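You operate a simulated robot arm through the tools that you are given. There is no shell and no other tool. Be economical: measure what you need, move in short steps, check, and stop when the job is done.

You run a simulated two-armed robot. Do the job below in one go: nothing can be reset, and whatever is moved stays where it is left.

## Task
Take the chill off blank three: warm it to the card's heat.
Fine: the plate is on and hot, keep hands off it. Set the blank on the spot that shows that heat and check it with the probe. Put the probe back, then switch the plate off; the blank stays on it. Leave the dial and the other blanks. Set down upright: what you pick out, heat probe.

Only the result counts: the job must be done as asked and must still hold three seconds after the hand-in. Knocking over, shifting, dropping, spilling or breaking anything else fails it.

## Robot
Two 7-joint arms with two-finger parallel grippers on one trunk, on a base that drives. Base frame: it is fixed to the floor where the robot stands at the start and does not move with it; the origin is under the middle of the robot, x ahead of it, y to its left, z up. Lengths are in m, angles in rad, forces in N, time in s.
The left shoulder is at the start at [0.07, 0.177, 1.17], the right one opposite. With the tool pointing down near the work surface each hand reaches from about 0.3 to 0.74 m from the robot's upright axis, wherever it stands, measured 20 degrees to its own side. Places, roughly: heat card [1, 0.2, 1]; plate dial [0.5, 0.2, 1]; plate lever [0.6, 0, 0.9]; spot screen [0.5, 0.6, 0.9]. Payload 3.43 kg a hand.
The TCP of each hand is the grasp point between the finger pads, 0.03 m short of the fingertips. In the tool frame z runs along the fingers and y along their closing line. The gripper opens to 0.094 m. The fingers are 0.028 m wide and 0.01 m thick; the gripper's body (0.05 by 0.096 m) begins 0.055 m behind the TCP.
Orientation is that of the tool frame in the base frame, as a unit quaternion [x, y, z, w]. With the fingers straight down and closing along the base's y, the tool's x points along the base's -x, its y along +y and its z along -z.

## Interface
- The arms move only by the tool move_arm. It takes "left_series", "right_series" or both (then of equal length, played together; a hand with none holds still); each is a list of rows, each an object (a shift or turn left out is 0, a gripper value left out holds the last) with "turn": the turn, a rotation vector about the tool's x, y, z in rad, a list of three; "slide": the shift along the tool's x, y, z in m, a list of three; "jaw": the gripper command, from -1 (shut) to 1 (fully open), values between in proportion. In form: [{"turn": [ax, ay, az], "slide": [tx, ty, tz], "jaw": jaw}, ...]. A call has 1 to 8 rows; each row is the pose to reach, as a shift and turn from the pose commanded when the call began, along the tool's axes at that moment. Rows are played at 5 a second. More than 0.05 m and 0.15 rad between two rows, or a gripper value outside its range, and nothing of the call is played. A pose out of reach is approached as far as the arm can. The call stops where the force on the tool passes 40 N (or 10 N more than at its start, if that is more) or the arm is blocked; 0.2 s more then pass. Each finger travels about 0.153 m/s and halts on what it meets, pressing with about 45 N; the grip force reading is that of the motor and also rises with nothing between the fingers. The clock runs only during rows and for 0.2 s after the last one: add rows that repeat a pose to give the fingers time. The reply holds the time, the measured pose of the TCP, the force on the tool along the base axes, the opening and the grip force, in the units named above and with some noise, with the torque about the TCP (base axes, N m) and any sound that the robot's microphone picked up, and new pictures: "views" is both (left out), scene, wrist or none (wrist: the cameras of the hands that moved).
- Cameras (640 x 400 px; columns grow to the right, rows downward): "scene" is now at [0.1285, 0.0357, 1.4824]; the picture's right is [0.42, -0.91, 0.00], its down [-0.56, -0.26, -0.79] and it looks along [0.71, 0.33, -0.62] (base axes); focal length 291 px, centre (320, 200). "left" rides on the left gripper at [0.076, -0.014, -0.103] in its tool frame; the picture's right is [0.18, 0.98, 0.00], its down [-0.75, 0.14, -0.64] and it looks along [-0.63, 0.12, 0.77] (tool axes); focal length 243 px, centre (320, 200). "right" rides on the right gripper at [0.076, 0.014, -0.102] in its tool frame; the picture's right is [-0.18, 0.98, 0.00], its down [-0.75, -0.14, -0.64] and it looks along [-0.63, -0.12, 0.77] (tool axes); focal length 243 px, centre (320, 200). There is no depth. A picture from a camera that has moved, and an enlarged one, comes with that camera's place and axes in the base frame and with its lens.
- move_column(by): slides the trunk up (or, below 0, down) by that many m; the arms and the scene camera ride with it, the base frame stays. It gives what a move gives, with no picture.
- roll_base(legs): drives the robot by 1 to 6 legs, each [ahead, turn to the left] in m and rad, along the robot's own axes; the way and the turn of a leg run together, so that a leg with both is an arc; at most 1.5 m and 3.142 rad a leg. The arms and the cameras ride along, it lands a little off, and it stops where it bumps. It gives what a move gives, and a new picture of the scene camera.
- pan_tilt(pan, tilt): turns the head with the scene camera to pan (to the left, within 1.501 rad either way) and tilt (down, from -0.506 to 1.204), counted from straight ahead of the robot. It gives what a move gives, and a new picture of the scene camera.
- enlarge(camera, box): a new picture of the part [left, top, right, bottom] of that camera's present view, enlarged. No time passes.
- sign_off(): hands the job in; it is judged then, once.

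Work in short steps. Places have to be worked out from the pictures, the camera data and where the tool is seen: move nearer, look again, correct. Check each grasp and each placing, and mend what went wrong. You have 120 turns and 260 pictures in all, those below and enlarged ones among them. Open the grippers and draw the arms clear of the work before you hand the job in, unless the task says otherwise; then end with one line.

The tools are called after ">>>" by a JSON object that holds its "fn" and its "kwargs". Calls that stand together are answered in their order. move_arm: Moves the arms, as the interface text tells. Its arguments: {"type":"object","properties":{"left_series":{"type":"array"},"right_series":{"type":"array"},"views":{"type":"string","enum":["both","scene","wrist","none"]}},"required":[]} The other tools are called the same way: move_column (by) slides the trunk up or down; roll_base (legs) drives the base; pan_tilt (pan, tilt) turns the head that bears the scene camera; enlarge (camera, box) takes an enlarged picture of a part of a camera's view; sign_off () hands the job in.

At the start:

```text
time: 0.0
left_tcp_pos: [0.3675, 0.455, 1.2905]
left_orientation: [0.001, 1.0, 0.001, 0.001]
left_force: [-0.4, -0.6, 0.1]
left_ft_torque: [0.01, -0.01, 0.0]
left_grip_width: 0.0939
left_grip_force: 0.0
right_tcp_pos: [0.3593, -0.0101, 1.3164]
right_orientation: [0.0, 1.0, 0.0, 0.0]
right_force: [-0.2, 0.1, 0.1]
right_ft_torque: [-0.04, 0.01, 0.0]
right_grip_width: 0.094
right_grip_force: 0.0
trunk travel left (down, up): [-0.75, 0.09]
robot x, y, heading: [-0.0, 0.001, 0.002]
head pan, tilt: [0.438, 0.667]
```

scene: 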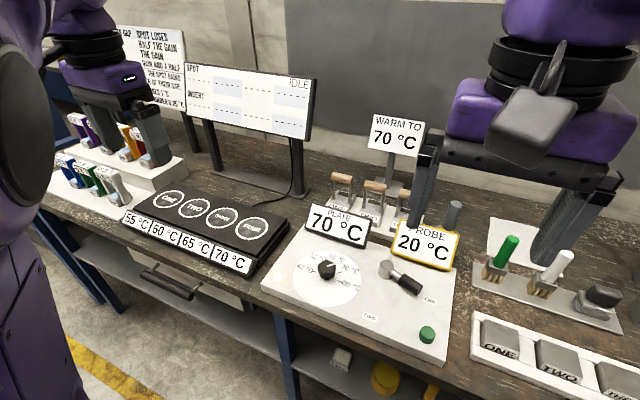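
right: 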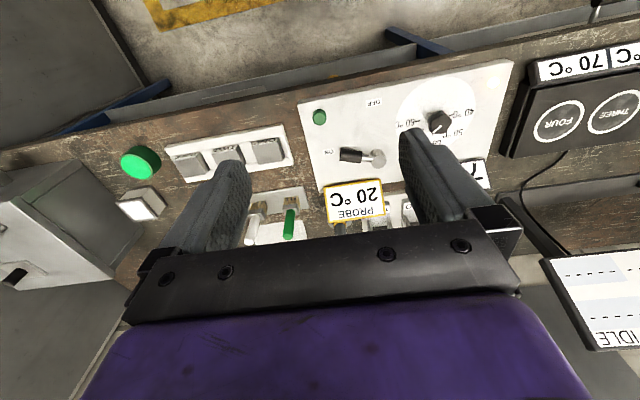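
left: 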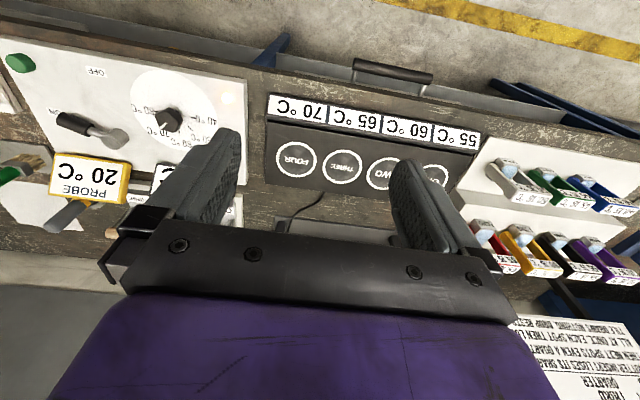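

The plate shows four spots with heats in front of it, the card says 70 °C, and there are blanks in a tray at right plus a note board. I enlarge to read them.

>>> {"fn": "enlarge", "kwargs": {"camera": "scene", "box": [100, 20, 320, 150]}}

>>> {"fn": "enlarge", "kwargs": {"camera": "scene", "box": [100, 170, 300, 295]}}

>>> {"fn": "enlarge", "kwargs": {"camera": "scene", "box": [260, 100, 480, 370]}}

>>> {"fn": "pan_tilt", "kwargs": {"pan": -0.2, "tilt": 0.8}}

```text
2.91 times, centred on (210, 85) of scene
camera zoom: at [0.1285, 0.0357, 1.4824], right [0.42, -0.91, 0.0], down [-0.56, -0.26, -0.79], along [0.71, 0.33, -0.62], focal length 846 px, centre (640, 534)
```

zoom: 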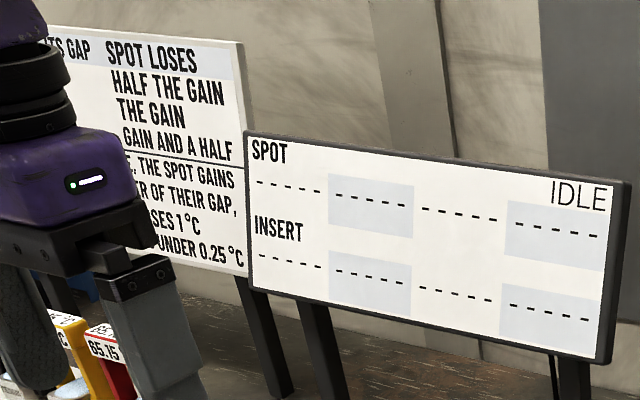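

```text
3.20 times, centred on (200, 232) of scene
camera zoom: at [0.1285, 0.0357, 1.4824], right [0.42, -0.91, 0.0], down [-0.56, -0.26, -0.79], along [0.71, 0.33, -0.62], focal length 931 px, centre (704, 96)
```

zoom: 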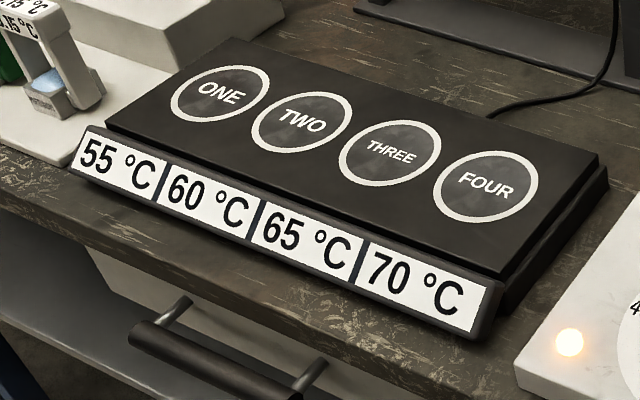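

```text
1.48 times, centred on (370, 235) of scene
camera zoom: at [0.1285, 0.0357, 1.4824], right [0.42, -0.91, 0.0], down [-0.56, -0.26, -0.79], along [0.71, 0.33, -0.62], focal length 431 px, centre (246, 148)
```

zoom: 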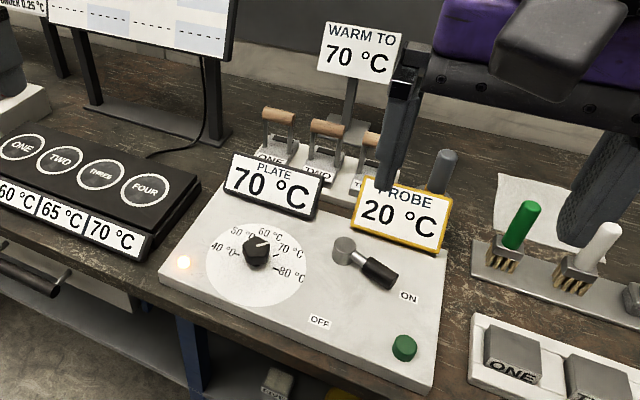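

```text
time: 1.0
left_tcp_pos: [0.3664, 0.4545, 1.2913]
left_orientation: [0.001, 1.0, 0.0, 0.001]
left_force: [-0.2, 0.4, -0.5]
left_ft_torque: [0.01, 0.0, -0.02]
left_grip_width: 0.0939
left_grip_force: 0.0
right_tcp_pos: [0.358, -0.0093, 1.3171]
right_orientation: [0.0, 1.0, 0.0, 0.0]
right_force: [0.7, -0.5, 0.2]
right_ft_torque: [-0.03, 0.02, 0.02]
right_grip_width: 0.0943
right_grip_force: 0.0
trunk travel left (down, up): [-0.75, 0.09]
robot x, y, heading: [0.0025, -0.0008, 0.002]
head pan, tilt: [-0.201, 0.799]
camera scene: at [0.1295, -0.0168, 1.4713], right [-0.2, -0.98, 0.0], down [-0.7, 0.14, -0.7], along [0.68, -0.14, -0.72], focal length 291 px, centre (320, 200)
```

scene: 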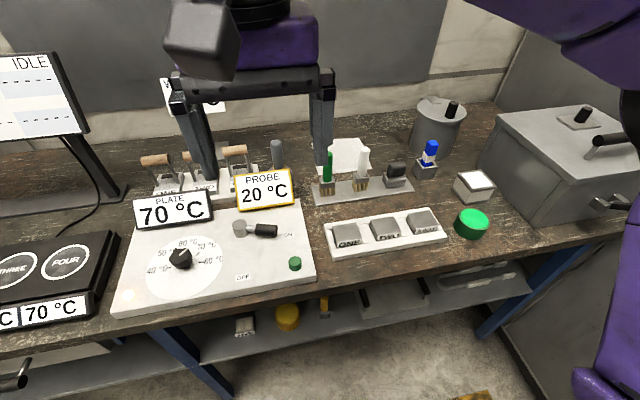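

I need closer looks at the tray, the handled objects and the probe.

>>> {"fn": "enlarge", "kwargs": {"camera": "scene", "box": [100, 120, 320, 250]}}

>>> {"fn": "enlarge", "kwargs": {"camera": "scene", "box": [300, 90, 520, 260]}}

>>> {"fn": "enlarge", "kwargs": {"camera": "left", "box": [450, 130, 640, 400]}}

>>> {"fn": "enlarge", "kwargs": {"camera": "right", "box": [110, 80, 480, 260]}}

```text
2.91 times, centred on (210, 185) of scene
camera zoom: at [0.1295, -0.0168, 1.4713], right [-0.2, -0.98, 0.0], down [-0.7, 0.14, -0.7], along [0.68, -0.14, -0.72], focal length 846 px, centre (640, 244)
```

zoom: 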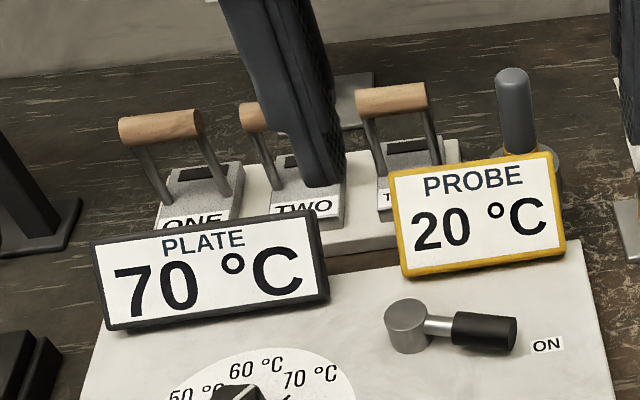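

```text
2.35 times, centred on (410, 175) of scene
camera zoom: at [0.1295, -0.0168, 1.4713], right [-0.2, -0.98, 0.0], down [-0.7, 0.14, -0.7], along [0.68, -0.14, -0.72], focal length 684 px, centre (108, 259)
```

zoom: 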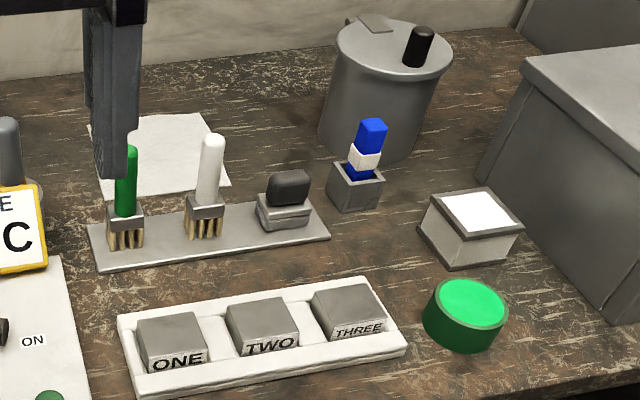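

```text
1.48 times, centred on (545, 265) of left
camera zoom: at [0.2897, 0.4403, 1.3933], right [-0.18, 0.98, 0.0], down [0.75, 0.14, 0.64], along [0.63, 0.12, -0.77], focal length 359 px, centre (-13, 104)
```

zoom: 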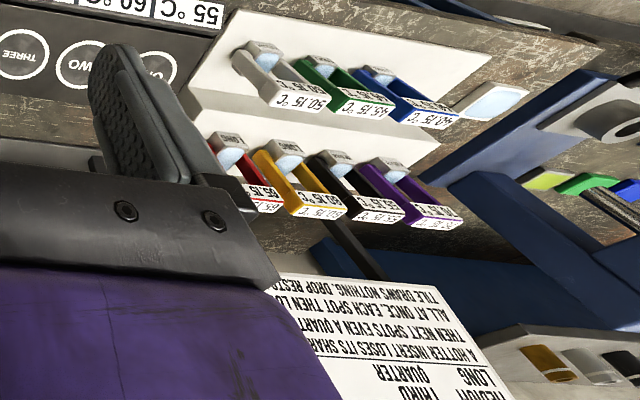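

```text
1.73 times, centred on (295, 170) of right
camera zoom: at [0.2828, 0.0045, 1.419], right [0.18, 0.98, 0.0], down [0.75, -0.14, 0.64], along [0.63, -0.12, -0.77], focal length 420 px, centre (363, 252)
```

zoom: 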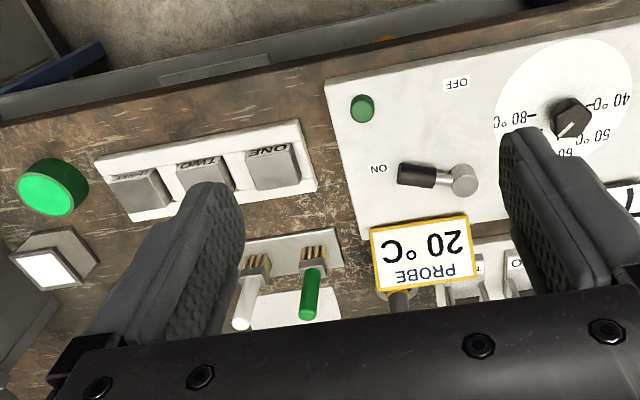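

The handled pieces ONE/TWO/THREE stand behind the plate panel next to the probe in a holder; the tray has unhandled blocks ONE/TWO/THREE too. I move the right hand forward to look closely with its wrist camera.

>>> {"fn": "move_arm", "kwargs": {"right_series": [{"slide": [-0.05, 0, 0]}, {"slide": [-0.1, 0, 0]}, {"slide": [-0.15, 0, 0]}, {"slide": [-0.2, 0, 0]}], "views": "wrist"}}

```text
time: 2.0
left_tcp_pos: [0.3658, 0.4535, 1.2901]
left_orientation: [0.0, 1.0, 0.001, 0.001]
left_force: [0.3, 0.5, -0.2]
left_ft_torque: [-0.01, -0.02, -0.02]
left_grip_width: 0.0942
left_grip_force: 0.0
right_tcp_pos: [0.4458, -0.0106, 1.3165]
right_orientation: [0.003, 1.0, 0.002, 0.001]
right_force: [-0.5, 0.6, -0.4]
right_ft_torque: [-0.01, -0.01, 0.0]
right_grip_width: 0.0939
right_grip_force: 0.1
right hand out of reach, approached as far as the arm can: row 2, 3, 4
trunk travel left (down, up): [-0.75, 0.09]
robot x, y, heading: [-0.0005, 0.0009, 0.004]
head pan, tilt: [-0.201, 0.799]
camera right: at [0.3686, 0.0037, 1.4196], right [0.19, 0.98, 0.01], down [0.75, -0.15, 0.64], along [0.63, -0.12, -0.77], focal length 243 px, centre (320, 200)
```

right: 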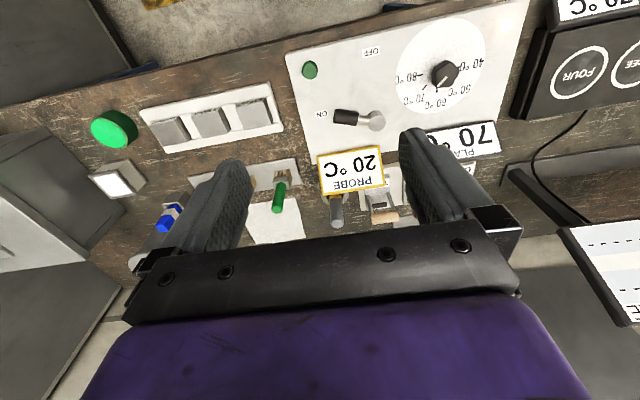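

The high reach is limited, so I retract the right hand to the right to clear the head's view, then look again with the head.

>>> {"fn": "move_arm", "kwargs": {"right_series": [{"slide": [0.05, -0.02, 0]}, {"slide": [0.09, -0.05, 0]}, {"slide": [0.1, -0.1, 0]}, {"slide": [0.1, -0.15, 0]}, {"slide": [0.1, -0.2, 0]}, {"slide": [0.1, -0.25, 0]}, {"slide": [0.1, -0.3, 0]}], "views": "none"}}

>>> {"fn": "pan_tilt", "kwargs": {"pan": 0.1, "tilt": 0.65}}

>>> {"fn": "enlarge", "kwargs": {"camera": "scene", "box": [190, 90, 410, 230]}}

```text
refused: row 1 steps farther than a row can; nothing moved
```

```text
time: 2.8
left_tcp_pos: [0.3662, 0.4548, 1.2902]
left_orientation: [-0.001, 1.0, 0.001, 0.001]
left_force: [-0.6, 0.8, -0.1]
left_ft_torque: [0.03, -0.02, 0.01]
left_grip_width: 0.094
left_grip_force: 0.1
right_tcp_pos: [0.4436, -0.0109, 1.3176]
right_orientation: [0.003, 1.0, 0.002, 0.002]
right_force: [0.5, 0.6, -0.9]
right_ft_torque: [0.03, 0.04, 0.0]
right_grip_width: 0.0941
right_grip_force: 0.1
trunk travel left (down, up): [-0.75, 0.09]
robot x, y, heading: [-0.0012, 0.0017, 0.005]
head pan, tilt: [0.099, 0.649]
camera scene: at [0.1369, 0.0078, 1.4839], right [0.1, -1.0, 0.0], down [-0.6, -0.06, -0.8], along [0.79, 0.08, -0.6], focal length 291 px, centre (320, 200)
```

scene: 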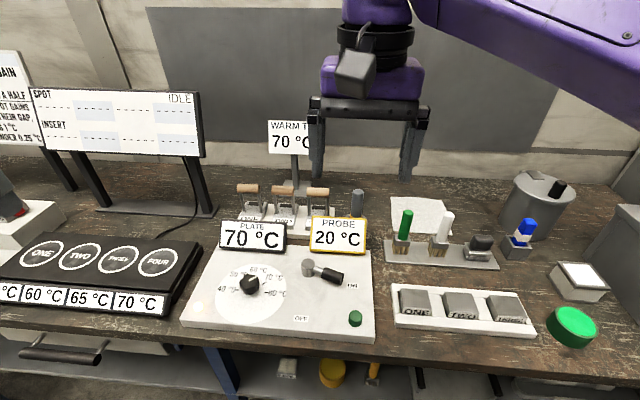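

```text
2.86 times, centred on (300, 160) of scene
camera zoom: at [0.1369, 0.0078, 1.4839], right [0.1, -1.0, 0.0], down [-0.6, -0.06, -0.8], along [0.79, 0.08, -0.6], focal length 831 px, centre (377, 314)
```

zoom: 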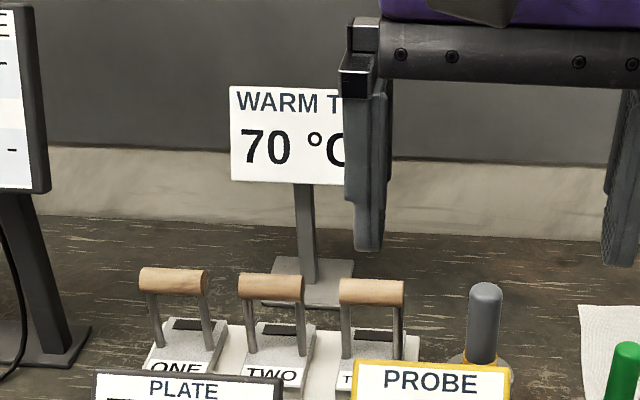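

The handled pieces next to the probe, behind the plate, are the blanks; THREE is the rightmost. I retract the right hand, then drive a little forward to bring everything within reach.

>>> {"fn": "move_arm", "kwargs": {"right_series": [{"slide": [0.04, -0.02, 0]}, {"slide": [0.08, -0.05, 0]}, {"slide": [0.09, -0.09, 0]}, {"slide": [0.09, -0.14, 0]}, {"slide": [0.09, -0.19, 0]}, {"slide": [0.09, -0.24, 0]}], "views": "none"}}

>>> {"fn": "roll_base", "kwargs": {"legs": [[0.1, 0]]}}

>>> {"fn": "enlarge", "kwargs": {"camera": "scene", "box": [190, 90, 410, 230]}}

```text
time: 4.2
left_tcp_pos: [0.3675, 0.4527, 1.2909]
left_orientation: [0.0, 1.0, 0.002, 0.001]
left_force: [0.0, 0.2, -0.7]
left_ft_torque: [0.0, -0.03, 0.01]
left_grip_width: 0.0941
left_grip_force: 0.1
right_tcp_pos: [0.3395, -0.1903, 1.2908]
right_orientation: [0.001, 1.0, 0.001, 0.0]
right_force: [-0.3, -0.3, -0.4]
right_ft_torque: [0.0, -0.02, 0.01]
right_grip_width: 0.0942
right_grip_force: 0.1
right hand out of reach, approached as far as the arm can: row 4, 5, 6
trunk travel left (down, up): [-0.75, 0.09]
robot x, y, heading: [-0.002, -0.0012, 0.002]
head pan, tilt: [0.099, 0.649]
```

```text
time: 5.4
left_tcp_pos: [0.4648, 0.4541, 1.2914]
left_orientation: [0.0, 1.0, 0.001, 0.002]
left_force: [-1.0, 0.2, 0.0]
left_ft_torque: [-0.04, 0.01, 0.0]
left_grip_width: 0.0941
left_grip_force: 0.0
right_tcp_pos: [0.4374, -0.1873, 1.2908]
right_orientation: [0.001, 1.0, 0.0, 0.001]
right_force: [0.6, -0.8, -0.2]
right_ft_torque: [0.01, 0.04, 0.02]
right_grip_width: 0.0938
right_grip_force: 0.1
trunk travel left (down, up): [-0.75, 0.09]
robot x, y, heading: [0.0985, 0.003, -0.001]
head pan, tilt: [0.099, 0.649]
camera scene: at [0.2349, 0.0072, 1.4841], right [0.1, -1.0, 0.0], down [-0.6, -0.06, -0.8], along [0.79, 0.08, -0.6], focal length 291 px, centre (320, 200)
```

scene: 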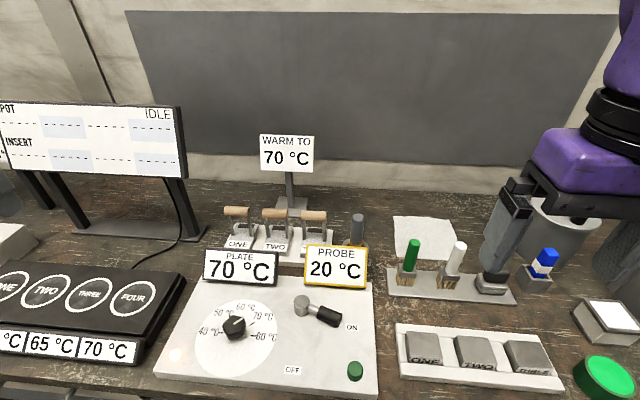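

```text
2.86 times, centred on (300, 160) of scene
camera zoom: at [0.2349, 0.0072, 1.4841], right [0.1, -1.0, 0.0], down [-0.6, -0.06, -0.8], along [0.79, 0.08, -0.6], focal length 831 px, centre (377, 314)
```

zoom: 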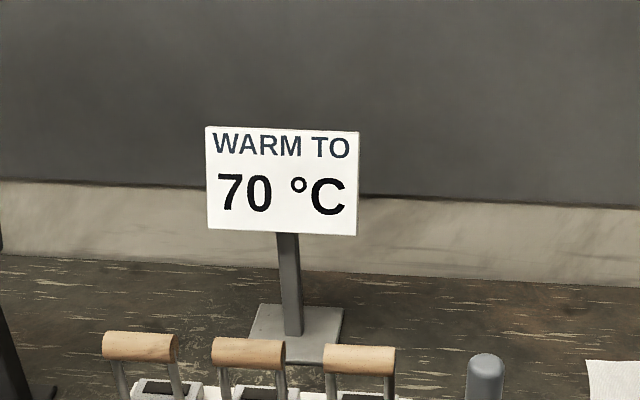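

THREE's handle triangulates to about (0.765, 0.075, 1.03). I move the left hand toward it while rotating 90° so the fingers close across the handle bar.

>>> {"fn": "move_arm", "kwargs": {"left_series": [{"slide": [0, -0.04, 0.012], "turn": [0, 0, 0.15]}, {"slide": [0, -0.08, 0.024], "turn": [0, 0, 0.3]}, {"slide": [0, -0.12, 0.036], "turn": [0, 0, 0.45]}, {"slide": [0, -0.16, 0.048], "turn": [0, 0, 0.6]}, {"slide": [0, -0.2, 0.06], "turn": [0, 0, 0.75]}, {"slide": [0, -0.24, 0.072], "turn": [0, 0, 0.9]}, {"slide": [0, -0.28, 0.084], "turn": [0, 0, 1.05]}, {"slide": [0, -0.32, 0.096], "turn": [0, 0, 1.2]}], "views": "scene"}}

```text
time: 7.2
left_tcp_pos: [0.5773, 0.1386, 1.171]
left_orientation: [0.56, 0.828, -0.009, 0.007]
left_force: [0.7, 0.2, -0.4]
left_ft_torque: [0.03, 0.0, 0.0]
left_grip_width: 0.0942
left_grip_force: 0.1
left hand out of reach, approached as far as the arm can: row 2, 3, 4, 5, 6, 7, 8
right_tcp_pos: [0.4399, -0.1901, 1.2909]
right_orientation: [0.001, 1.0, 0.001, 0.0]
right_force: [-0.9, 0.0, 0.4]
right_ft_torque: [0.01, 0.0, 0.01]
right_grip_width: 0.0943
right_grip_force: 0.0
trunk travel left (down, up): [-0.75, 0.09]
robot x, y, heading: [0.1027, -0.0023, -0.002]
head pan, tilt: [0.099, 0.649]
camera scene: at [0.2371, 0.0055, 1.4839], right [0.1, -1.0, 0.0], down [-0.6, -0.06, -0.8], along [0.79, 0.08, -0.6], focal length 291 px, centre (320, 200)
```

scene: 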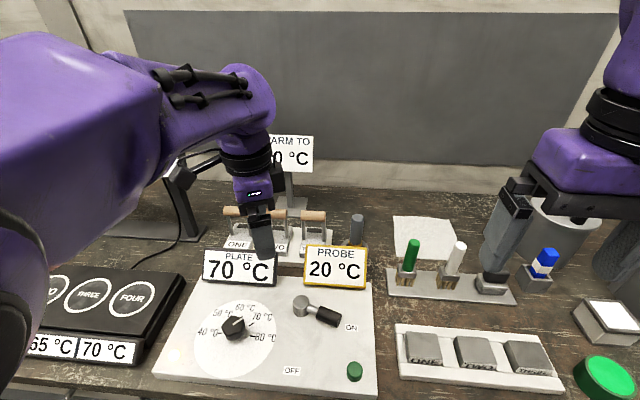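

The rotation worked; position got approximated. I finish the turn and head for a point in front of and above handle THREE.

>>> {"fn": "move_arm", "kwargs": {"left_series": [{"slide": [-0.03, 0.023, 0.01], "turn": [0, 0, 0.12]}, {"slide": [-0.06, 0.046, 0.02], "turn": [0, 0, 0.25]}, {"slide": [-0.093, 0.07, 0.03], "turn": [0, 0, 0.38]}]}}

```text
time: 8.0
left_tcp_pos: [0.6785, 0.0727, 1.1424]
left_orientation: [0.711, 0.703, 0.002, 0.0]
left_force: [-0.4, 0.5, 0.0]
left_ft_torque: [0.04, 0.01, -0.03]
left_grip_width: 0.0938
left_grip_force: 0.1
right_tcp_pos: [0.4413, -0.1886, 1.2902]
right_orientation: [0.001, 1.0, 0.001, -0.001]
right_force: [0.5, -0.1, -0.1]
right_ft_torque: [0.01, 0.03, -0.06]
right_grip_width: 0.094
right_grip_force: 0.0
trunk travel left (down, up): [-0.75, 0.09]
robot x, y, heading: [0.0994, -0.0015, 0.003]
head pan, tilt: [0.099, 0.649]
camera scene: at [0.2387, 0.0068, 1.4837], right [0.1, -1.0, 0.0], down [-0.6, -0.06, -0.8], along [0.79, 0.08, -0.61], focal length 291 px, centre (320, 200)
camera left: at [0.6645, 0.1494, 1.2442], right [0.98, 0.17, 0.0], down [0.13, -0.76, 0.64], along [0.11, -0.63, -0.77], focal length 243 px, centre (320, 200)
```

scene: 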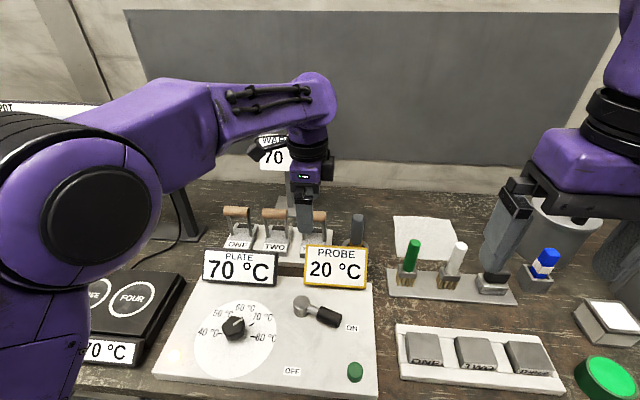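
left: 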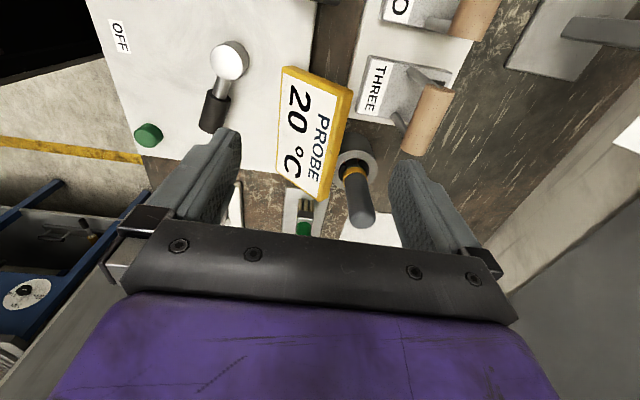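

The camera confirms THREE is the piece at the handle; combined rays put the handle near (0.782, 0.079, 1.015). I move above it.

>>> {"fn": "move_arm", "kwargs": {"left_series": [{"slide": [0.002, 0.035, 0.0]}, {"slide": [0.004, 0.07, 0.0]}, {"slide": [0.005, 0.102, 0.01]}]}}

```text
time: 8.8
left_tcp_pos: [0.7524, 0.0824, 1.1376]
left_orientation: [0.71, 0.704, 0.001, 0.0]
left_force: [0.0, 0.3, 1.1]
left_ft_torque: [-0.04, -0.01, -0.01]
left_grip_width: 0.0941
left_grip_force: 0.1
left hand out of reach, approached as far as the arm can: row 3
right_tcp_pos: [0.4383, -0.1876, 1.2911]
right_orientation: [0.001, 1.0, 0.001, 0.001]
right_force: [0.3, 0.0, 0.8]
right_ft_torque: [0.02, -0.02, -0.01]
right_grip_width: 0.0942
right_grip_force: 0.1
trunk travel left (down, up): [-0.75, 0.09]
robot x, y, heading: [0.0985, 0.0048, -0.003]
head pan, tilt: [0.099, 0.649]
camera scene: at [0.2354, 0.0076, 1.4841], right [0.1, -1.0, 0.0], down [-0.6, -0.06, -0.8], along [0.79, 0.08, -0.6], focal length 291 px, centre (320, 200)
camera left: at [0.7389, 0.16, 1.2406], right [0.98, 0.17, 0.0], down [0.13, -0.76, 0.64], along [0.11, -0.63, -0.77], focal length 243 px, centre (320, 200)
```

scene: 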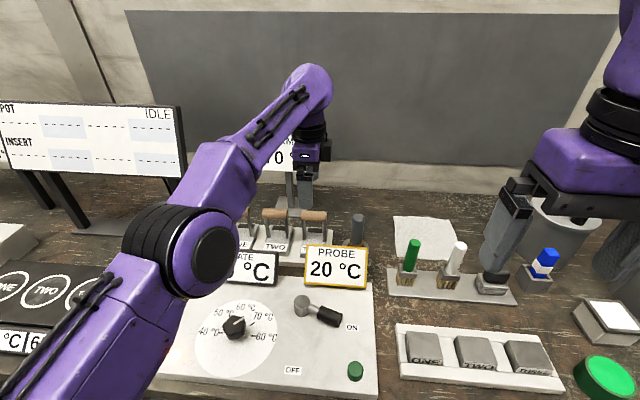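
left: 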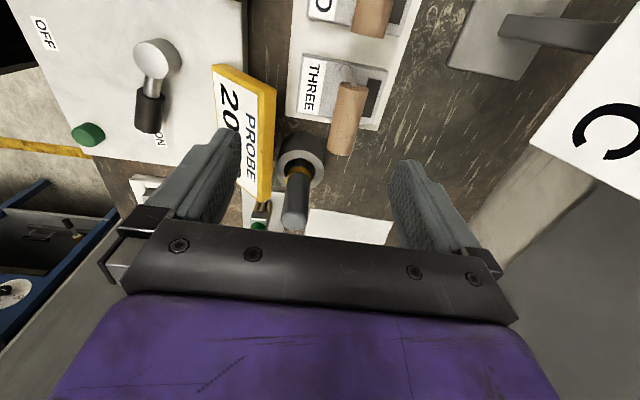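

Reach is short by about 3 cm here; handle now estimated at (0.777, 0.081, 1.022). I roll the base 3 cm ahead with the hand held high.

>>> {"fn": "roll_base", "kwargs": {"legs": [[0.03, 0]]}}

>>> {"fn": "move_arm", "kwargs": {"left_series": [{"slide": [0, 0, 0.02], "jaw": 1}, {"slide": [0, 0, 0.03], "jaw": 1}], "views": "wrist"}}

```text
time: 9.6
left_tcp_pos: [0.7773, 0.0822, 1.1407]
left_orientation: [0.711, 0.703, 0.003, 0.003]
left_force: [0.0, 0.1, -0.1]
left_ft_torque: [-0.02, -0.07, -0.02]
left_grip_width: 0.0939
left_grip_force: 0.1
right_tcp_pos: [0.4612, -0.1875, 1.2934]
right_orientation: [0.001, 1.0, 0.001, 0.004]
right_force: [-1.4, -0.2, 0.0]
right_ft_torque: [0.01, -0.05, 0.01]
right_grip_width: 0.0942
right_grip_force: 0.0
trunk travel left (down, up): [-0.75, 0.09]
robot x, y, heading: [0.128, -0.0051, 0.002]
head pan, tilt: [0.099, 0.649]
camera scene: at [0.2573, 0.0074, 1.4849], right [0.1, -1.0, 0.0], down [-0.6, -0.06, -0.8], along [0.8, 0.08, -0.6], focal length 291 px, centre (320, 200)
```

scene: 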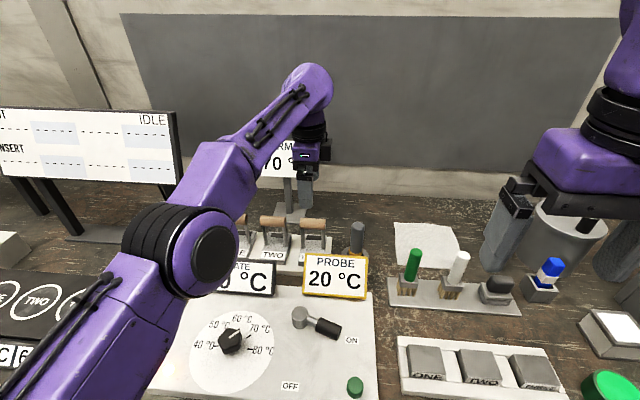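

```text
time: 10.2
left_tcp_pos: [0.7821, 0.0817, 1.1088]
left_orientation: [0.711, 0.703, 0.002, 0.001]
left_force: [-0.9, -0.2, -0.5]
left_ft_torque: [-0.02, -0.03, 0.02]
left_grip_width: 0.0941
left_grip_force: 0.2
right_tcp_pos: [0.4666, -0.1892, 1.2923]
right_orientation: [0.001, 1.0, 0.001, 0.001]
right_force: [-0.1, 0.8, 0.8]
right_ft_torque: [0.03, -0.04, 0.0]
right_grip_width: 0.094
right_grip_force: 0.1
trunk travel left (down, up): [-0.75, 0.09]
robot x, y, heading: [0.1281, -0.0013, -0.003]
head pan, tilt: [0.099, 0.649]
camera left: at [0.7675, 0.1595, 1.2116], right [0.98, 0.17, 0.01], down [0.13, -0.76, 0.64], along [0.12, -0.63, -0.77], focal length 243 px, centre (320, 200)
```

left: 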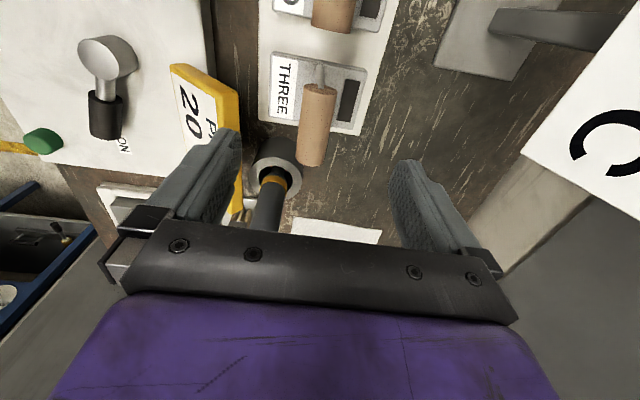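

Handle is well centred at (0.780, 0.082). To stay clear of the PROBE display, I narrow the jaws to about 5 cm and descend partway.

>>> {"fn": "move_arm", "kwargs": {"left_series": [{"slide": [0, 0, 0], "jaw": 0.1}, {"slide": [0, 0, 0.01], "jaw": 0.1}, {"slide": [0, -0.001, 0.04], "jaw": 0.1}]}}

```text
time: 11.0
left_tcp_pos: [0.7845, 0.0821, 1.0664]
left_orientation: [0.711, 0.704, 0.001, 0.0]
left_force: [0.3, 0.3, 0.2]
left_ft_torque: [0.04, -0.01, -0.02]
left_grip_width: 0.0518
left_grip_force: 0.1
right_tcp_pos: [0.4693, -0.1892, 1.2905]
right_orientation: [0.001, 1.0, 0.001, 0.0]
right_force: [-0.1, -0.1, 0.2]
right_ft_torque: [-0.01, 0.0, -0.04]
right_grip_width: 0.0938
right_grip_force: 0.1
trunk travel left (down, up): [-0.75, 0.09]
robot x, y, heading: [0.1276, -0.0008, 0.001]
head pan, tilt: [0.099, 0.649]
camera scene: at [0.2676, 0.0075, 1.4838], right [0.1, -1.0, 0.0], down [-0.6, -0.06, -0.8], along [0.79, 0.08, -0.61], focal length 291 px, centre (320, 200)
camera left: at [0.77, 0.1595, 1.1697], right [0.98, 0.17, 0.0], down [0.13, -0.76, 0.64], along [0.11, -0.63, -0.77], focal length 243 px, centre (320, 200)
```

scene: 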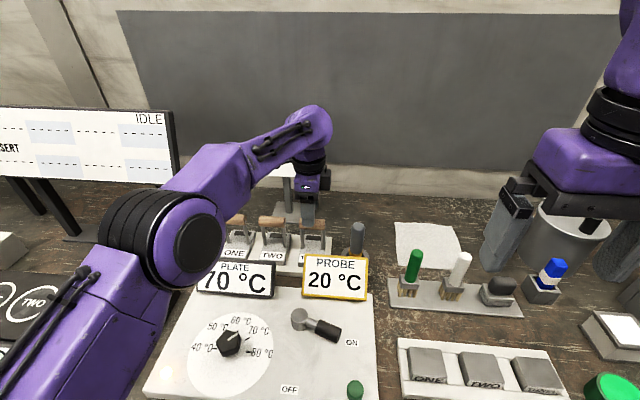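
left: 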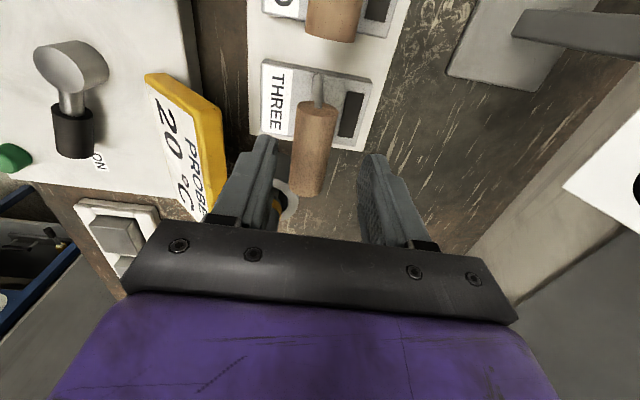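

Bar lies centred between the fingers. I descend to bar height and close.

>>> {"fn": "move_arm", "kwargs": {"left_series": [{"slide": [0.001, -0.002, 0.02], "jaw": 0.1}, {"slide": [0.001, -0.003, 0.043], "jaw": 0.1}, {"slide": [0.001, -0.003, 0.043], "jaw": -1}, {"slide": [0.001, -0.003, 0.043], "jaw": -1}, {"slide": [0.001, -0.003, 0.043], "jaw": -1}]}}

```text
time: 12.2
left_tcp_pos: [0.7809, 0.0836, 1.0247]
left_orientation: [0.711, 0.704, 0.003, 0.001]
left_force: [3.8, -0.5, 1.1]
left_ft_torque: [-0.15, -0.13, 0.05]
left_grip_width: 0.0296
left_grip_force: 45.0
right_tcp_pos: [0.4688, -0.1884, 1.2922]
right_orientation: [0.001, 1.0, 0.001, 0.001]
right_force: [-0.1, 0.3, -0.5]
right_ft_torque: [-0.02, 0.01, -0.02]
right_grip_width: 0.0939
right_grip_force: 0.0
trunk travel left (down, up): [-0.75, 0.09]
robot x, y, heading: [0.1252, -0.0012, -0.0]
head pan, tilt: [0.099, 0.649]
camera scene: at [0.2669, 0.0074, 1.4839], right [0.1, -1.0, 0.0], down [-0.6, -0.06, -0.8], along [0.79, 0.08, -0.61], focal length 291 px, centre (320, 200)
camera left: at [0.7665, 0.1603, 1.1276], right [0.98, 0.17, 0.0], down [0.13, -0.76, 0.64], along [0.11, -0.63, -0.77], focal length 243 px, centre (320, 200)
```

scene: 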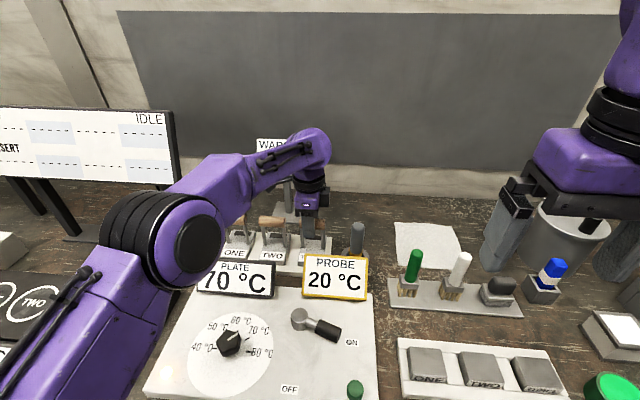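
left: 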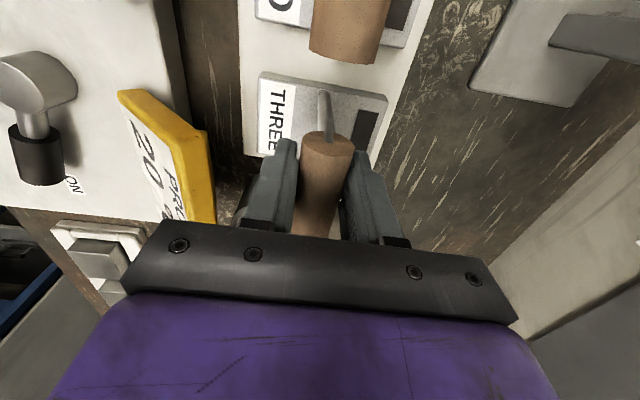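

Firm grip at 29.6 mm. I lift straight up using the trunk.

>>> {"fn": "move_column", "kwargs": {"by": 0.08}}

>>> {"fn": "move_arm", "kwargs": {"left_series": [{"slide": [0, 0, -0.01], "jaw": -1}, {"slide": [0, 0, -0.03], "jaw": -1}]}}

```text
time: 13.4
left_tcp_pos: [0.7807, 0.0849, 1.1041]
left_orientation: [0.711, 0.703, 0.001, 0.001]
left_force: [0.3, 0.1, -8.1]
left_ft_torque: [0.03, 0.01, 0.03]
left_grip_width: 0.0296
left_grip_force: 45.3
right_tcp_pos: [0.4695, -0.1874, 1.3704]
right_orientation: [0.001, 1.0, 0.001, 0.0]
right_force: [0.4, -0.6, -0.5]
right_ft_torque: [0.01, 0.02, -0.03]
right_grip_width: 0.0938
right_grip_force: 0.2
trunk travel left (down, up): [-0.83, 0.01]
robot x, y, heading: [0.1297, -0.0006, 0.004]
head pan, tilt: [0.099, 0.649]
```

```text
time: 14.0
left_tcp_pos: [0.7797, 0.0845, 1.1336]
left_orientation: [0.711, 0.704, 0.001, 0.001]
left_force: [-0.3, 0.4, -7.9]
left_ft_torque: [0.03, -0.02, 0.0]
left_grip_width: 0.0296
left_grip_force: 44.8
right_tcp_pos: [0.4687, -0.1871, 1.3716]
right_orientation: [0.001, 1.0, 0.001, 0.001]
right_force: [0.6, 0.3, 0.7]
right_ft_torque: [0.0, -0.02, -0.02]
right_grip_width: 0.0939
right_grip_force: 0.1
trunk travel left (down, up): [-0.83, 0.01]
robot x, y, heading: [0.1292, -0.0033, -0.003]
head pan, tilt: [0.099, 0.649]
camera scene: at [0.267, 0.0075, 1.5638], right [0.1, -1.0, 0.0], down [-0.6, -0.06, -0.8], along [0.79, 0.08, -0.61], focal length 291 px, centre (320, 200)
camera left: at [0.7666, 0.1602, 1.2373], right [0.98, 0.17, 0.0], down [0.13, -0.76, 0.64], along [0.11, -0.63, -0.77], focal length 243 px, centre (320, 200)
```

scene: 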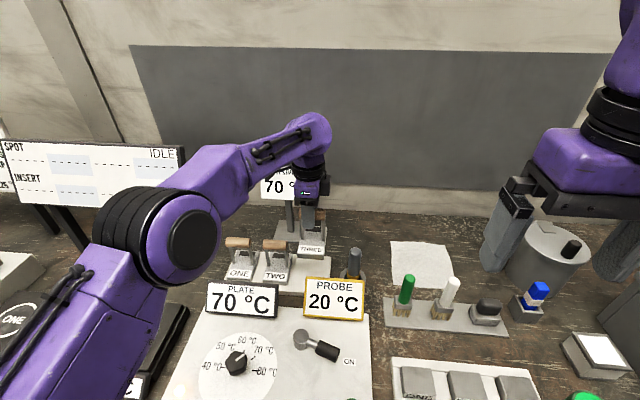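
left: 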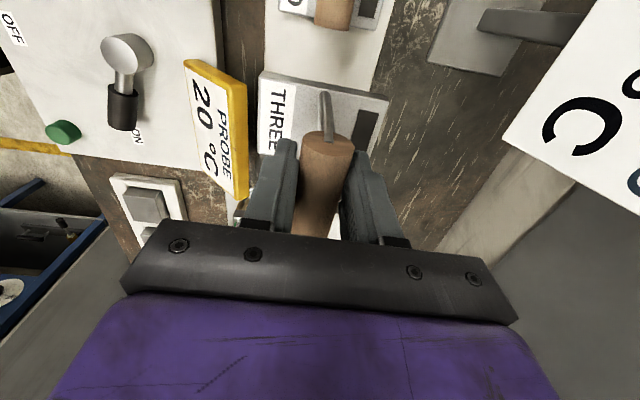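

Lifted cleanly (~0.8 kg). I enlarge the blank to measure its bottom relative to the displays.

>>> {"fn": "enlarge", "kwargs": {"camera": "scene", "box": [200, 170, 400, 320]}}

```text
2.67 times, centred on (300, 245) of scene
camera zoom: at [0.267, 0.0075, 1.5638], right [0.1, -1.0, 0.0], down [-0.6, -0.06, -0.8], along [0.79, 0.08, -0.61], focal length 776 px, centre (373, 80)
```

zoom: 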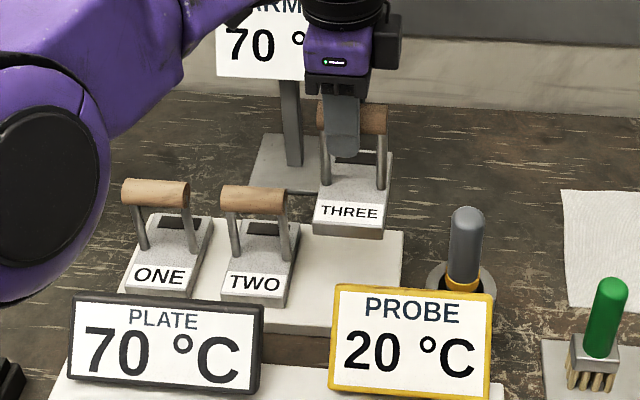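

Blank's bottom is ~0.118 below the TCP (now ~1.016), display tops ~0.99. I pull back toward the robot while rising.

>>> {"fn": "move_arm", "kwargs": {"left_series": [{"slide": [0, -0.03, -0.015], "jaw": -1}, {"slide": [0, -0.07, -0.03], "jaw": -1}, {"slide": [0, -0.11, -0.04], "jaw": -1}, {"slide": [0, -0.15, -0.045], "jaw": -1}, {"slide": [0, -0.19, -0.045], "jaw": -1}], "views": "scene"}}

```text
time: 15.2
left_tcp_pos: [0.5863, 0.0856, 1.1805]
left_orientation: [0.71, 0.704, 0.002, 0.001]
left_force: [-0.4, -0.2, -6.2]
left_ft_torque: [0.05, 0.01, 0.02]
left_grip_width: 0.0294
left_grip_force: 44.8
right_tcp_pos: [0.4672, -0.1872, 1.372]
right_orientation: [0.001, 1.0, 0.001, 0.001]
right_force: [-1.4, 0.3, -0.2]
right_ft_torque: [-0.02, 0.0, 0.0]
right_grip_width: 0.094
right_grip_force: 0.0
trunk travel left (down, up): [-0.83, 0.01]
robot x, y, heading: [0.1278, -0.0032, -0.002]
head pan, tilt: [0.099, 0.649]
camera scene: at [0.2636, 0.008, 1.5641], right [0.1, -1.0, 0.0], down [-0.6, -0.06, -0.8], along [0.79, 0.08, -0.6], focal length 291 px, centre (320, 200)
```

scene: 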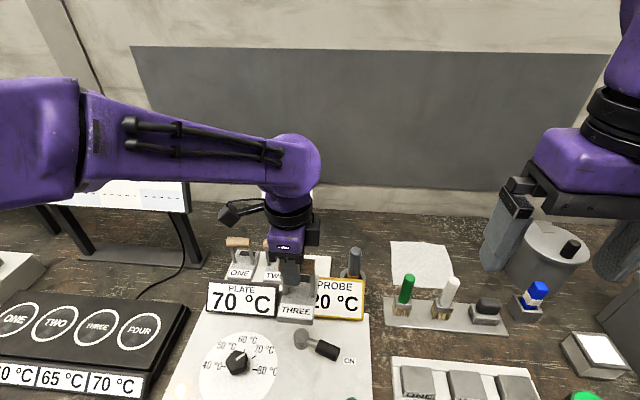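

I carry the blank left to above spot FOUR, estimated at about (0.568, 0.448).

>>> {"fn": "move_arm", "kwargs": {"left_series": [{"slide": [0.045, -0.003, 0], "jaw": -1}, {"slide": [0.09, -0.006, 0], "jaw": -1}, {"slide": [0.135, -0.009, 0], "jaw": -1}, {"slide": [0.18, -0.012, 0], "jaw": -1}, {"slide": [0.225, -0.015, 0], "jaw": -1}, {"slide": [0.27, -0.018, 0], "jaw": -1}, {"slide": [0.315, -0.018, 0], "jaw": -1}, {"slide": [0.36, -0.018, 0], "jaw": -1}], "views": "wrist"}}

>>> {"fn": "pan_tilt", "kwargs": {"pan": 0.7, "tilt": 0.8}}

```text
time: 17.0
left_tcp_pos: [0.5765, 0.4491, 1.1813]
left_orientation: [0.71, 0.704, 0.001, 0.001]
left_force: [0.4, -0.1, -7.9]
left_ft_torque: [0.0, 0.03, 0.01]
left_grip_width: 0.0294
left_grip_force: 45.1
right_tcp_pos: [0.4692, -0.1861, 1.371]
right_orientation: [0.001, 1.0, 0.0, 0.001]
right_force: [0.5, -0.1, 0.5]
right_ft_torque: [0.02, 0.0, -0.03]
right_grip_width: 0.0941
right_grip_force: 0.1
trunk travel left (down, up): [-0.83, 0.01]
robot x, y, heading: [0.128, 0.0011, -0.003]
head pan, tilt: [0.099, 0.649]
camera left: at [0.5625, 0.5256, 1.2831], right [0.98, 0.17, 0.0], down [0.13, -0.76, 0.64], along [0.11, -0.63, -0.77], focal length 243 px, centre (320, 200)
```

left: 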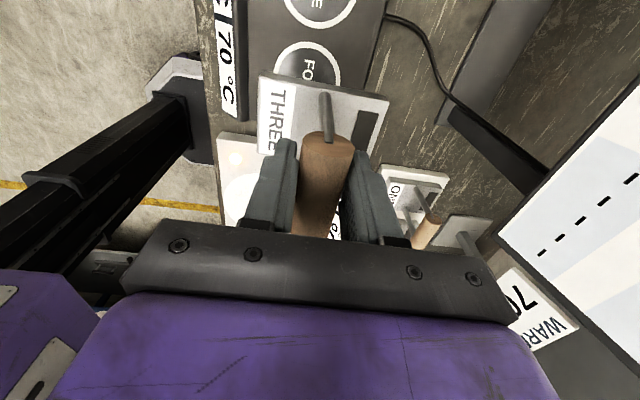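

```text
time: 18.0
left_tcp_pos: [0.5771, 0.4457, 1.1809]
left_orientation: [0.71, 0.704, 0.002, 0.0]
left_force: [0.1, -0.1, -7.7]
left_ft_torque: [0.04, 0.0, -0.01]
left_grip_width: 0.0295
left_grip_force: 45.0
right_tcp_pos: [0.4694, -0.1878, 1.3705]
right_orientation: [0.0, 1.0, 0.001, 0.0]
right_force: [-0.1, -0.1, -0.2]
right_ft_torque: [0.03, 0.03, -0.01]
right_grip_width: 0.0942
right_grip_force: 0.1
trunk travel left (down, up): [-0.83, 0.01]
robot x, y, heading: [0.1277, 0.0011, -0.003]
head pan, tilt: [0.7, 0.799]
camera scene: at [0.2427, 0.0515, 1.5512], right [0.64, -0.77, 0.0], down [-0.55, -0.46, -0.7], along [0.53, 0.45, -0.72], focal length 291 px, centre (320, 200)
```

scene: 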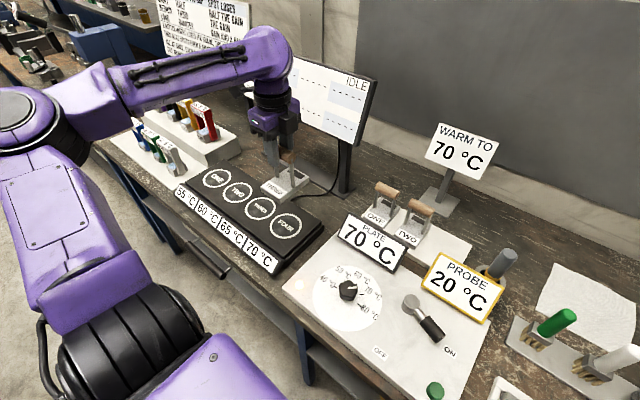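

Three views agree on FOUR at about (0.566, 0.446), top ≈ 0.93. I shift 1 cm back and lower to a few centimetres above.

>>> {"fn": "move_arm", "kwargs": {"left_series": [{"slide": [0, -0.01, 0.03], "jaw": -1}, {"slide": [0, -0.011, 0.06], "jaw": -1}, {"slide": [0, -0.011, 0.09], "jaw": -1}]}}

>>> {"fn": "enlarge", "kwargs": {"camera": "scene", "box": [170, 130, 370, 280]}}

```text
time: 18.8
left_tcp_pos: [0.5659, 0.4465, 1.0897]
left_orientation: [0.71, 0.704, 0.002, 0.0]
left_force: [0.5, -0.3, -7.5]
left_ft_torque: [0.05, 0.01, -0.02]
left_grip_width: 0.0296
left_grip_force: 44.9
right_tcp_pos: [0.4694, -0.1878, 1.3714]
right_orientation: [0.001, 1.0, -0.001, 0.0]
right_force: [-0.1, 0.4, 0.2]
right_ft_torque: [0.0, -0.01, 0.03]
right_grip_width: 0.0941
right_grip_force: 0.1
trunk travel left (down, up): [-0.83, 0.01]
robot x, y, heading: [0.1281, 0.0036, 0.001]
head pan, tilt: [0.7, 0.799]
camera scene: at [0.2432, 0.0516, 1.5512], right [0.64, -0.77, 0.0], down [-0.55, -0.46, -0.7], along [0.53, 0.45, -0.72], focal length 291 px, centre (320, 200)
camera left: at [0.5514, 0.5233, 1.1926], right [0.98, 0.17, 0.0], down [0.13, -0.76, 0.64], along [0.11, -0.63, -0.77], focal length 243 px, centre (320, 200)
```

scene: 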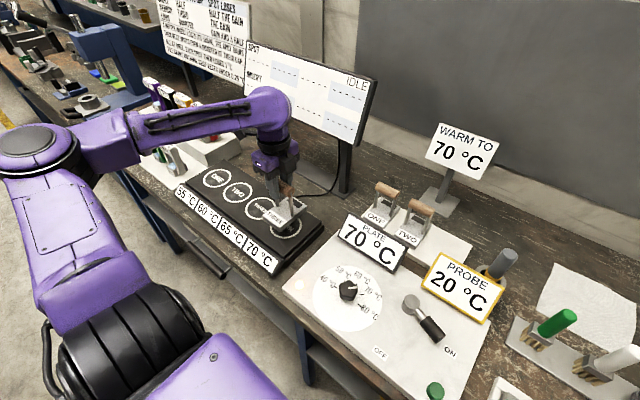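
left: 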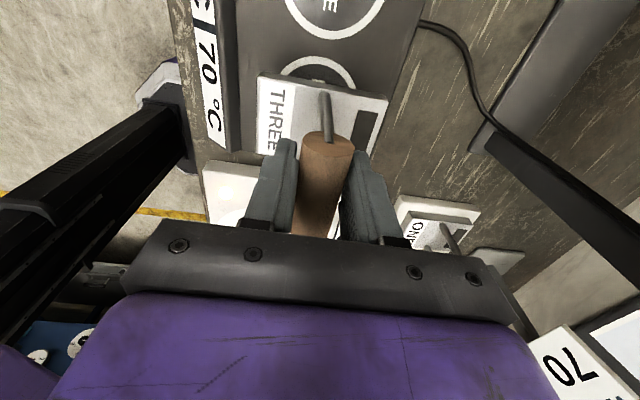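

```text
2.67 times, centred on (270, 205) of scene
camera zoom: at [0.2432, 0.0516, 1.5512], right [0.64, -0.77, 0.0], down [-0.55, -0.46, -0.7], along [0.53, 0.45, -0.72], focal length 776 px, centre (453, 187)
```

zoom: 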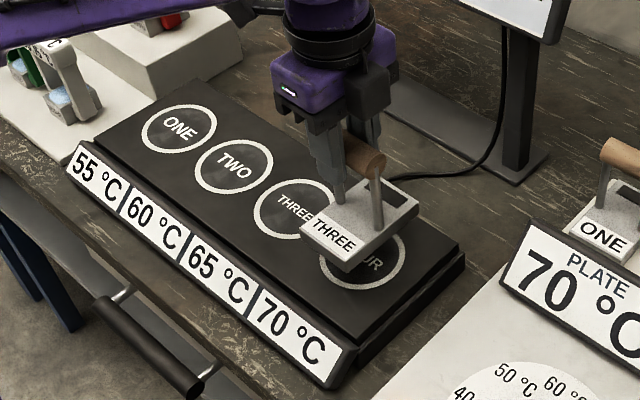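

Alignment looks right, about 4 cm of gap left. I lower in small steps watching the force.

>>> {"fn": "move_arm", "kwargs": {"left_series": [{"slide": [0, 0, 0.015], "jaw": -1}, {"slide": [0, 0, 0.03], "jaw": -1}], "views": "none"}}

>>> {"fn": "enlarge", "kwargs": {"camera": "scene", "box": [230, 170, 330, 270]}}

```text
time: 19.4
left_tcp_pos: [0.5653, 0.4464, 1.0597]
left_orientation: [0.71, 0.704, 0.001, 0.001]
left_force: [0.5, 0.2, -7.1]
left_ft_torque: [0.05, 0.0, -0.01]
left_grip_width: 0.0296
left_grip_force: 45.3
right_tcp_pos: [0.4698, -0.1879, 1.3705]
right_orientation: [0.001, 1.0, 0.0, 0.0]
right_force: [-0.1, 0.1, -0.2]
right_ft_torque: [0.0, 0.02, 0.0]
right_grip_width: 0.0941
right_grip_force: 0.0
trunk travel left (down, up): [-0.83, 0.01]
robot x, y, heading: [0.1288, 0.0023, 0.002]
head pan, tilt: [0.7, 0.799]
```

```text
4.00 times, centred on (280, 220) of scene
camera zoom: at [0.2432, 0.0517, 1.5511], right [0.64, -0.77, 0.0], down [-0.55, -0.46, -0.7], along [0.53, 0.45, -0.72], focal length 1164 px, centre (480, 120)
```

zoom: 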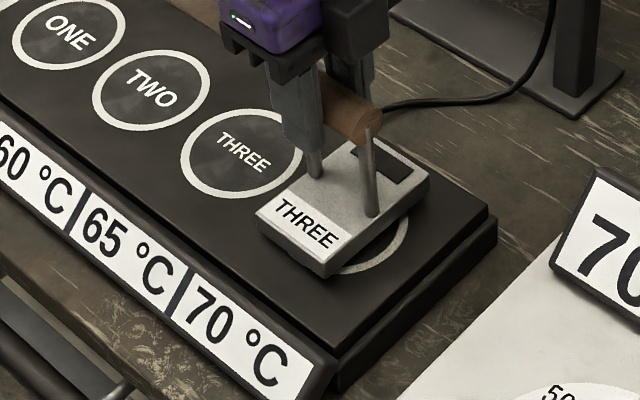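

Nearly down and over FOUR. I lower on in 4 mm steps until contact.

>>> {"fn": "move_arm", "kwargs": {"left_series": [{"slide": [0, -0.002, 0.004], "jaw": -1}, {"slide": [0, -0.002, 0.008], "jaw": -1}, {"slide": [0, -0.002, 0.011], "jaw": -1}], "views": "none"}}

>>> {"fn": "enlarge", "kwargs": {"camera": "scene", "box": [230, 170, 330, 270]}}

```text
time: 20.2
left_tcp_pos: [0.5622, 0.446, 1.05]
left_orientation: [0.711, 0.703, 0.003, 0.001]
left_force: [-0.7, 1.8, 3.2]
left_ft_torque: [-0.21, -0.06, -0.04]
left_grip_width: 0.0292
left_grip_force: 45.2
right_tcp_pos: [0.4678, -0.189, 1.3717]
right_orientation: [0.0, 1.0, 0.001, 0.001]
right_force: [0.0, 0.0, 0.4]
right_ft_torque: [0.0, 0.01, -0.03]
right_grip_width: 0.0941
right_grip_force: 0.0
trunk travel left (down, up): [-0.83, 0.01]
robot x, y, heading: [0.1258, 0.0036, 0.001]
head pan, tilt: [0.7, 0.799]
```

```text
4.00 times, centred on (280, 220) of scene
camera zoom: at [0.2409, 0.0505, 1.5516], right [0.64, -0.77, 0.0], down [-0.55, -0.46, -0.7], along [0.53, 0.45, -0.72], focal length 1164 px, centre (480, 120)
```

zoom: 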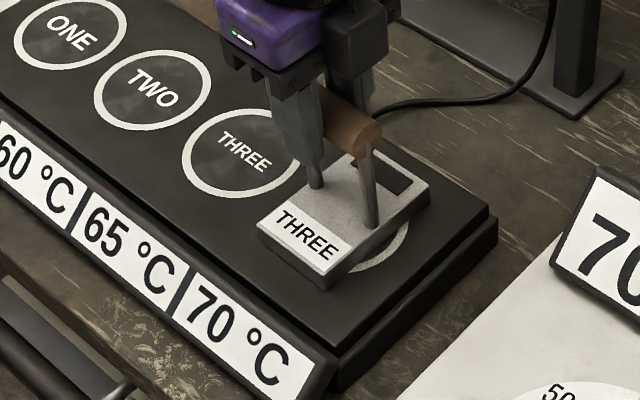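

Contact made, but ring shows on the right side: blank is ~5 mm too far left. I lift slightly, shift by −5 mm in y, and set down.

>>> {"fn": "move_arm", "kwargs": {"left_series": [{"slide": [0, 0, -0.006], "jaw": -1}, {"slide": [-0.005, -0.002, -0.006], "jaw": -1}, {"slide": [-0.005, -0.002, -0.003], "jaw": -1}, {"slide": [-0.005, -0.002, 0.0], "jaw": -1}], "views": "none"}}

>>> {"fn": "enlarge", "kwargs": {"camera": "scene", "box": [230, 170, 330, 270]}}

```text
time: 21.2
left_tcp_pos: [0.5616, 0.4417, 1.0499]
left_orientation: [0.711, 0.703, 0.004, 0.001]
left_force: [0.0, 3.5, 5.6]
left_ft_torque: [-0.1, 0.03, -0.05]
left_grip_width: 0.0291
left_grip_force: 45.1
right_tcp_pos: [0.468, -0.1887, 1.3724]
right_orientation: [0.001, 1.0, 0.001, 0.001]
right_force: [0.1, -1.1, 0.5]
right_ft_torque: [0.04, 0.04, -0.03]
right_grip_width: 0.0939
right_grip_force: 0.1
trunk travel left (down, up): [-0.83, 0.01]
robot x, y, heading: [0.1302, -0.001, -0.001]
head pan, tilt: [0.7, 0.799]
```

```text
4.00 times, centred on (280, 220) of scene
camera zoom: at [0.241, 0.0504, 1.5516], right [0.64, -0.77, 0.0], down [-0.55, -0.46, -0.7], along [0.53, 0.45, -0.72], focal length 1164 px, centre (480, 120)
```

zoom: 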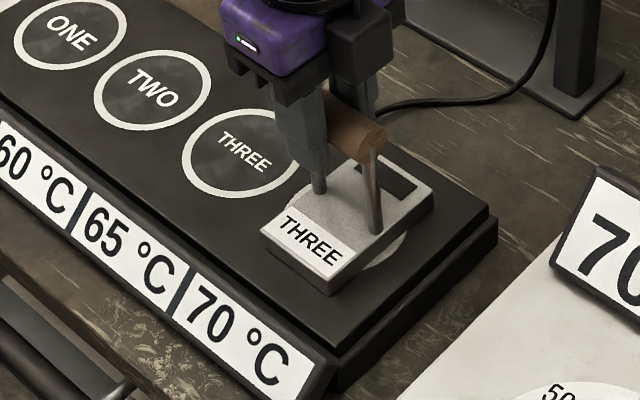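

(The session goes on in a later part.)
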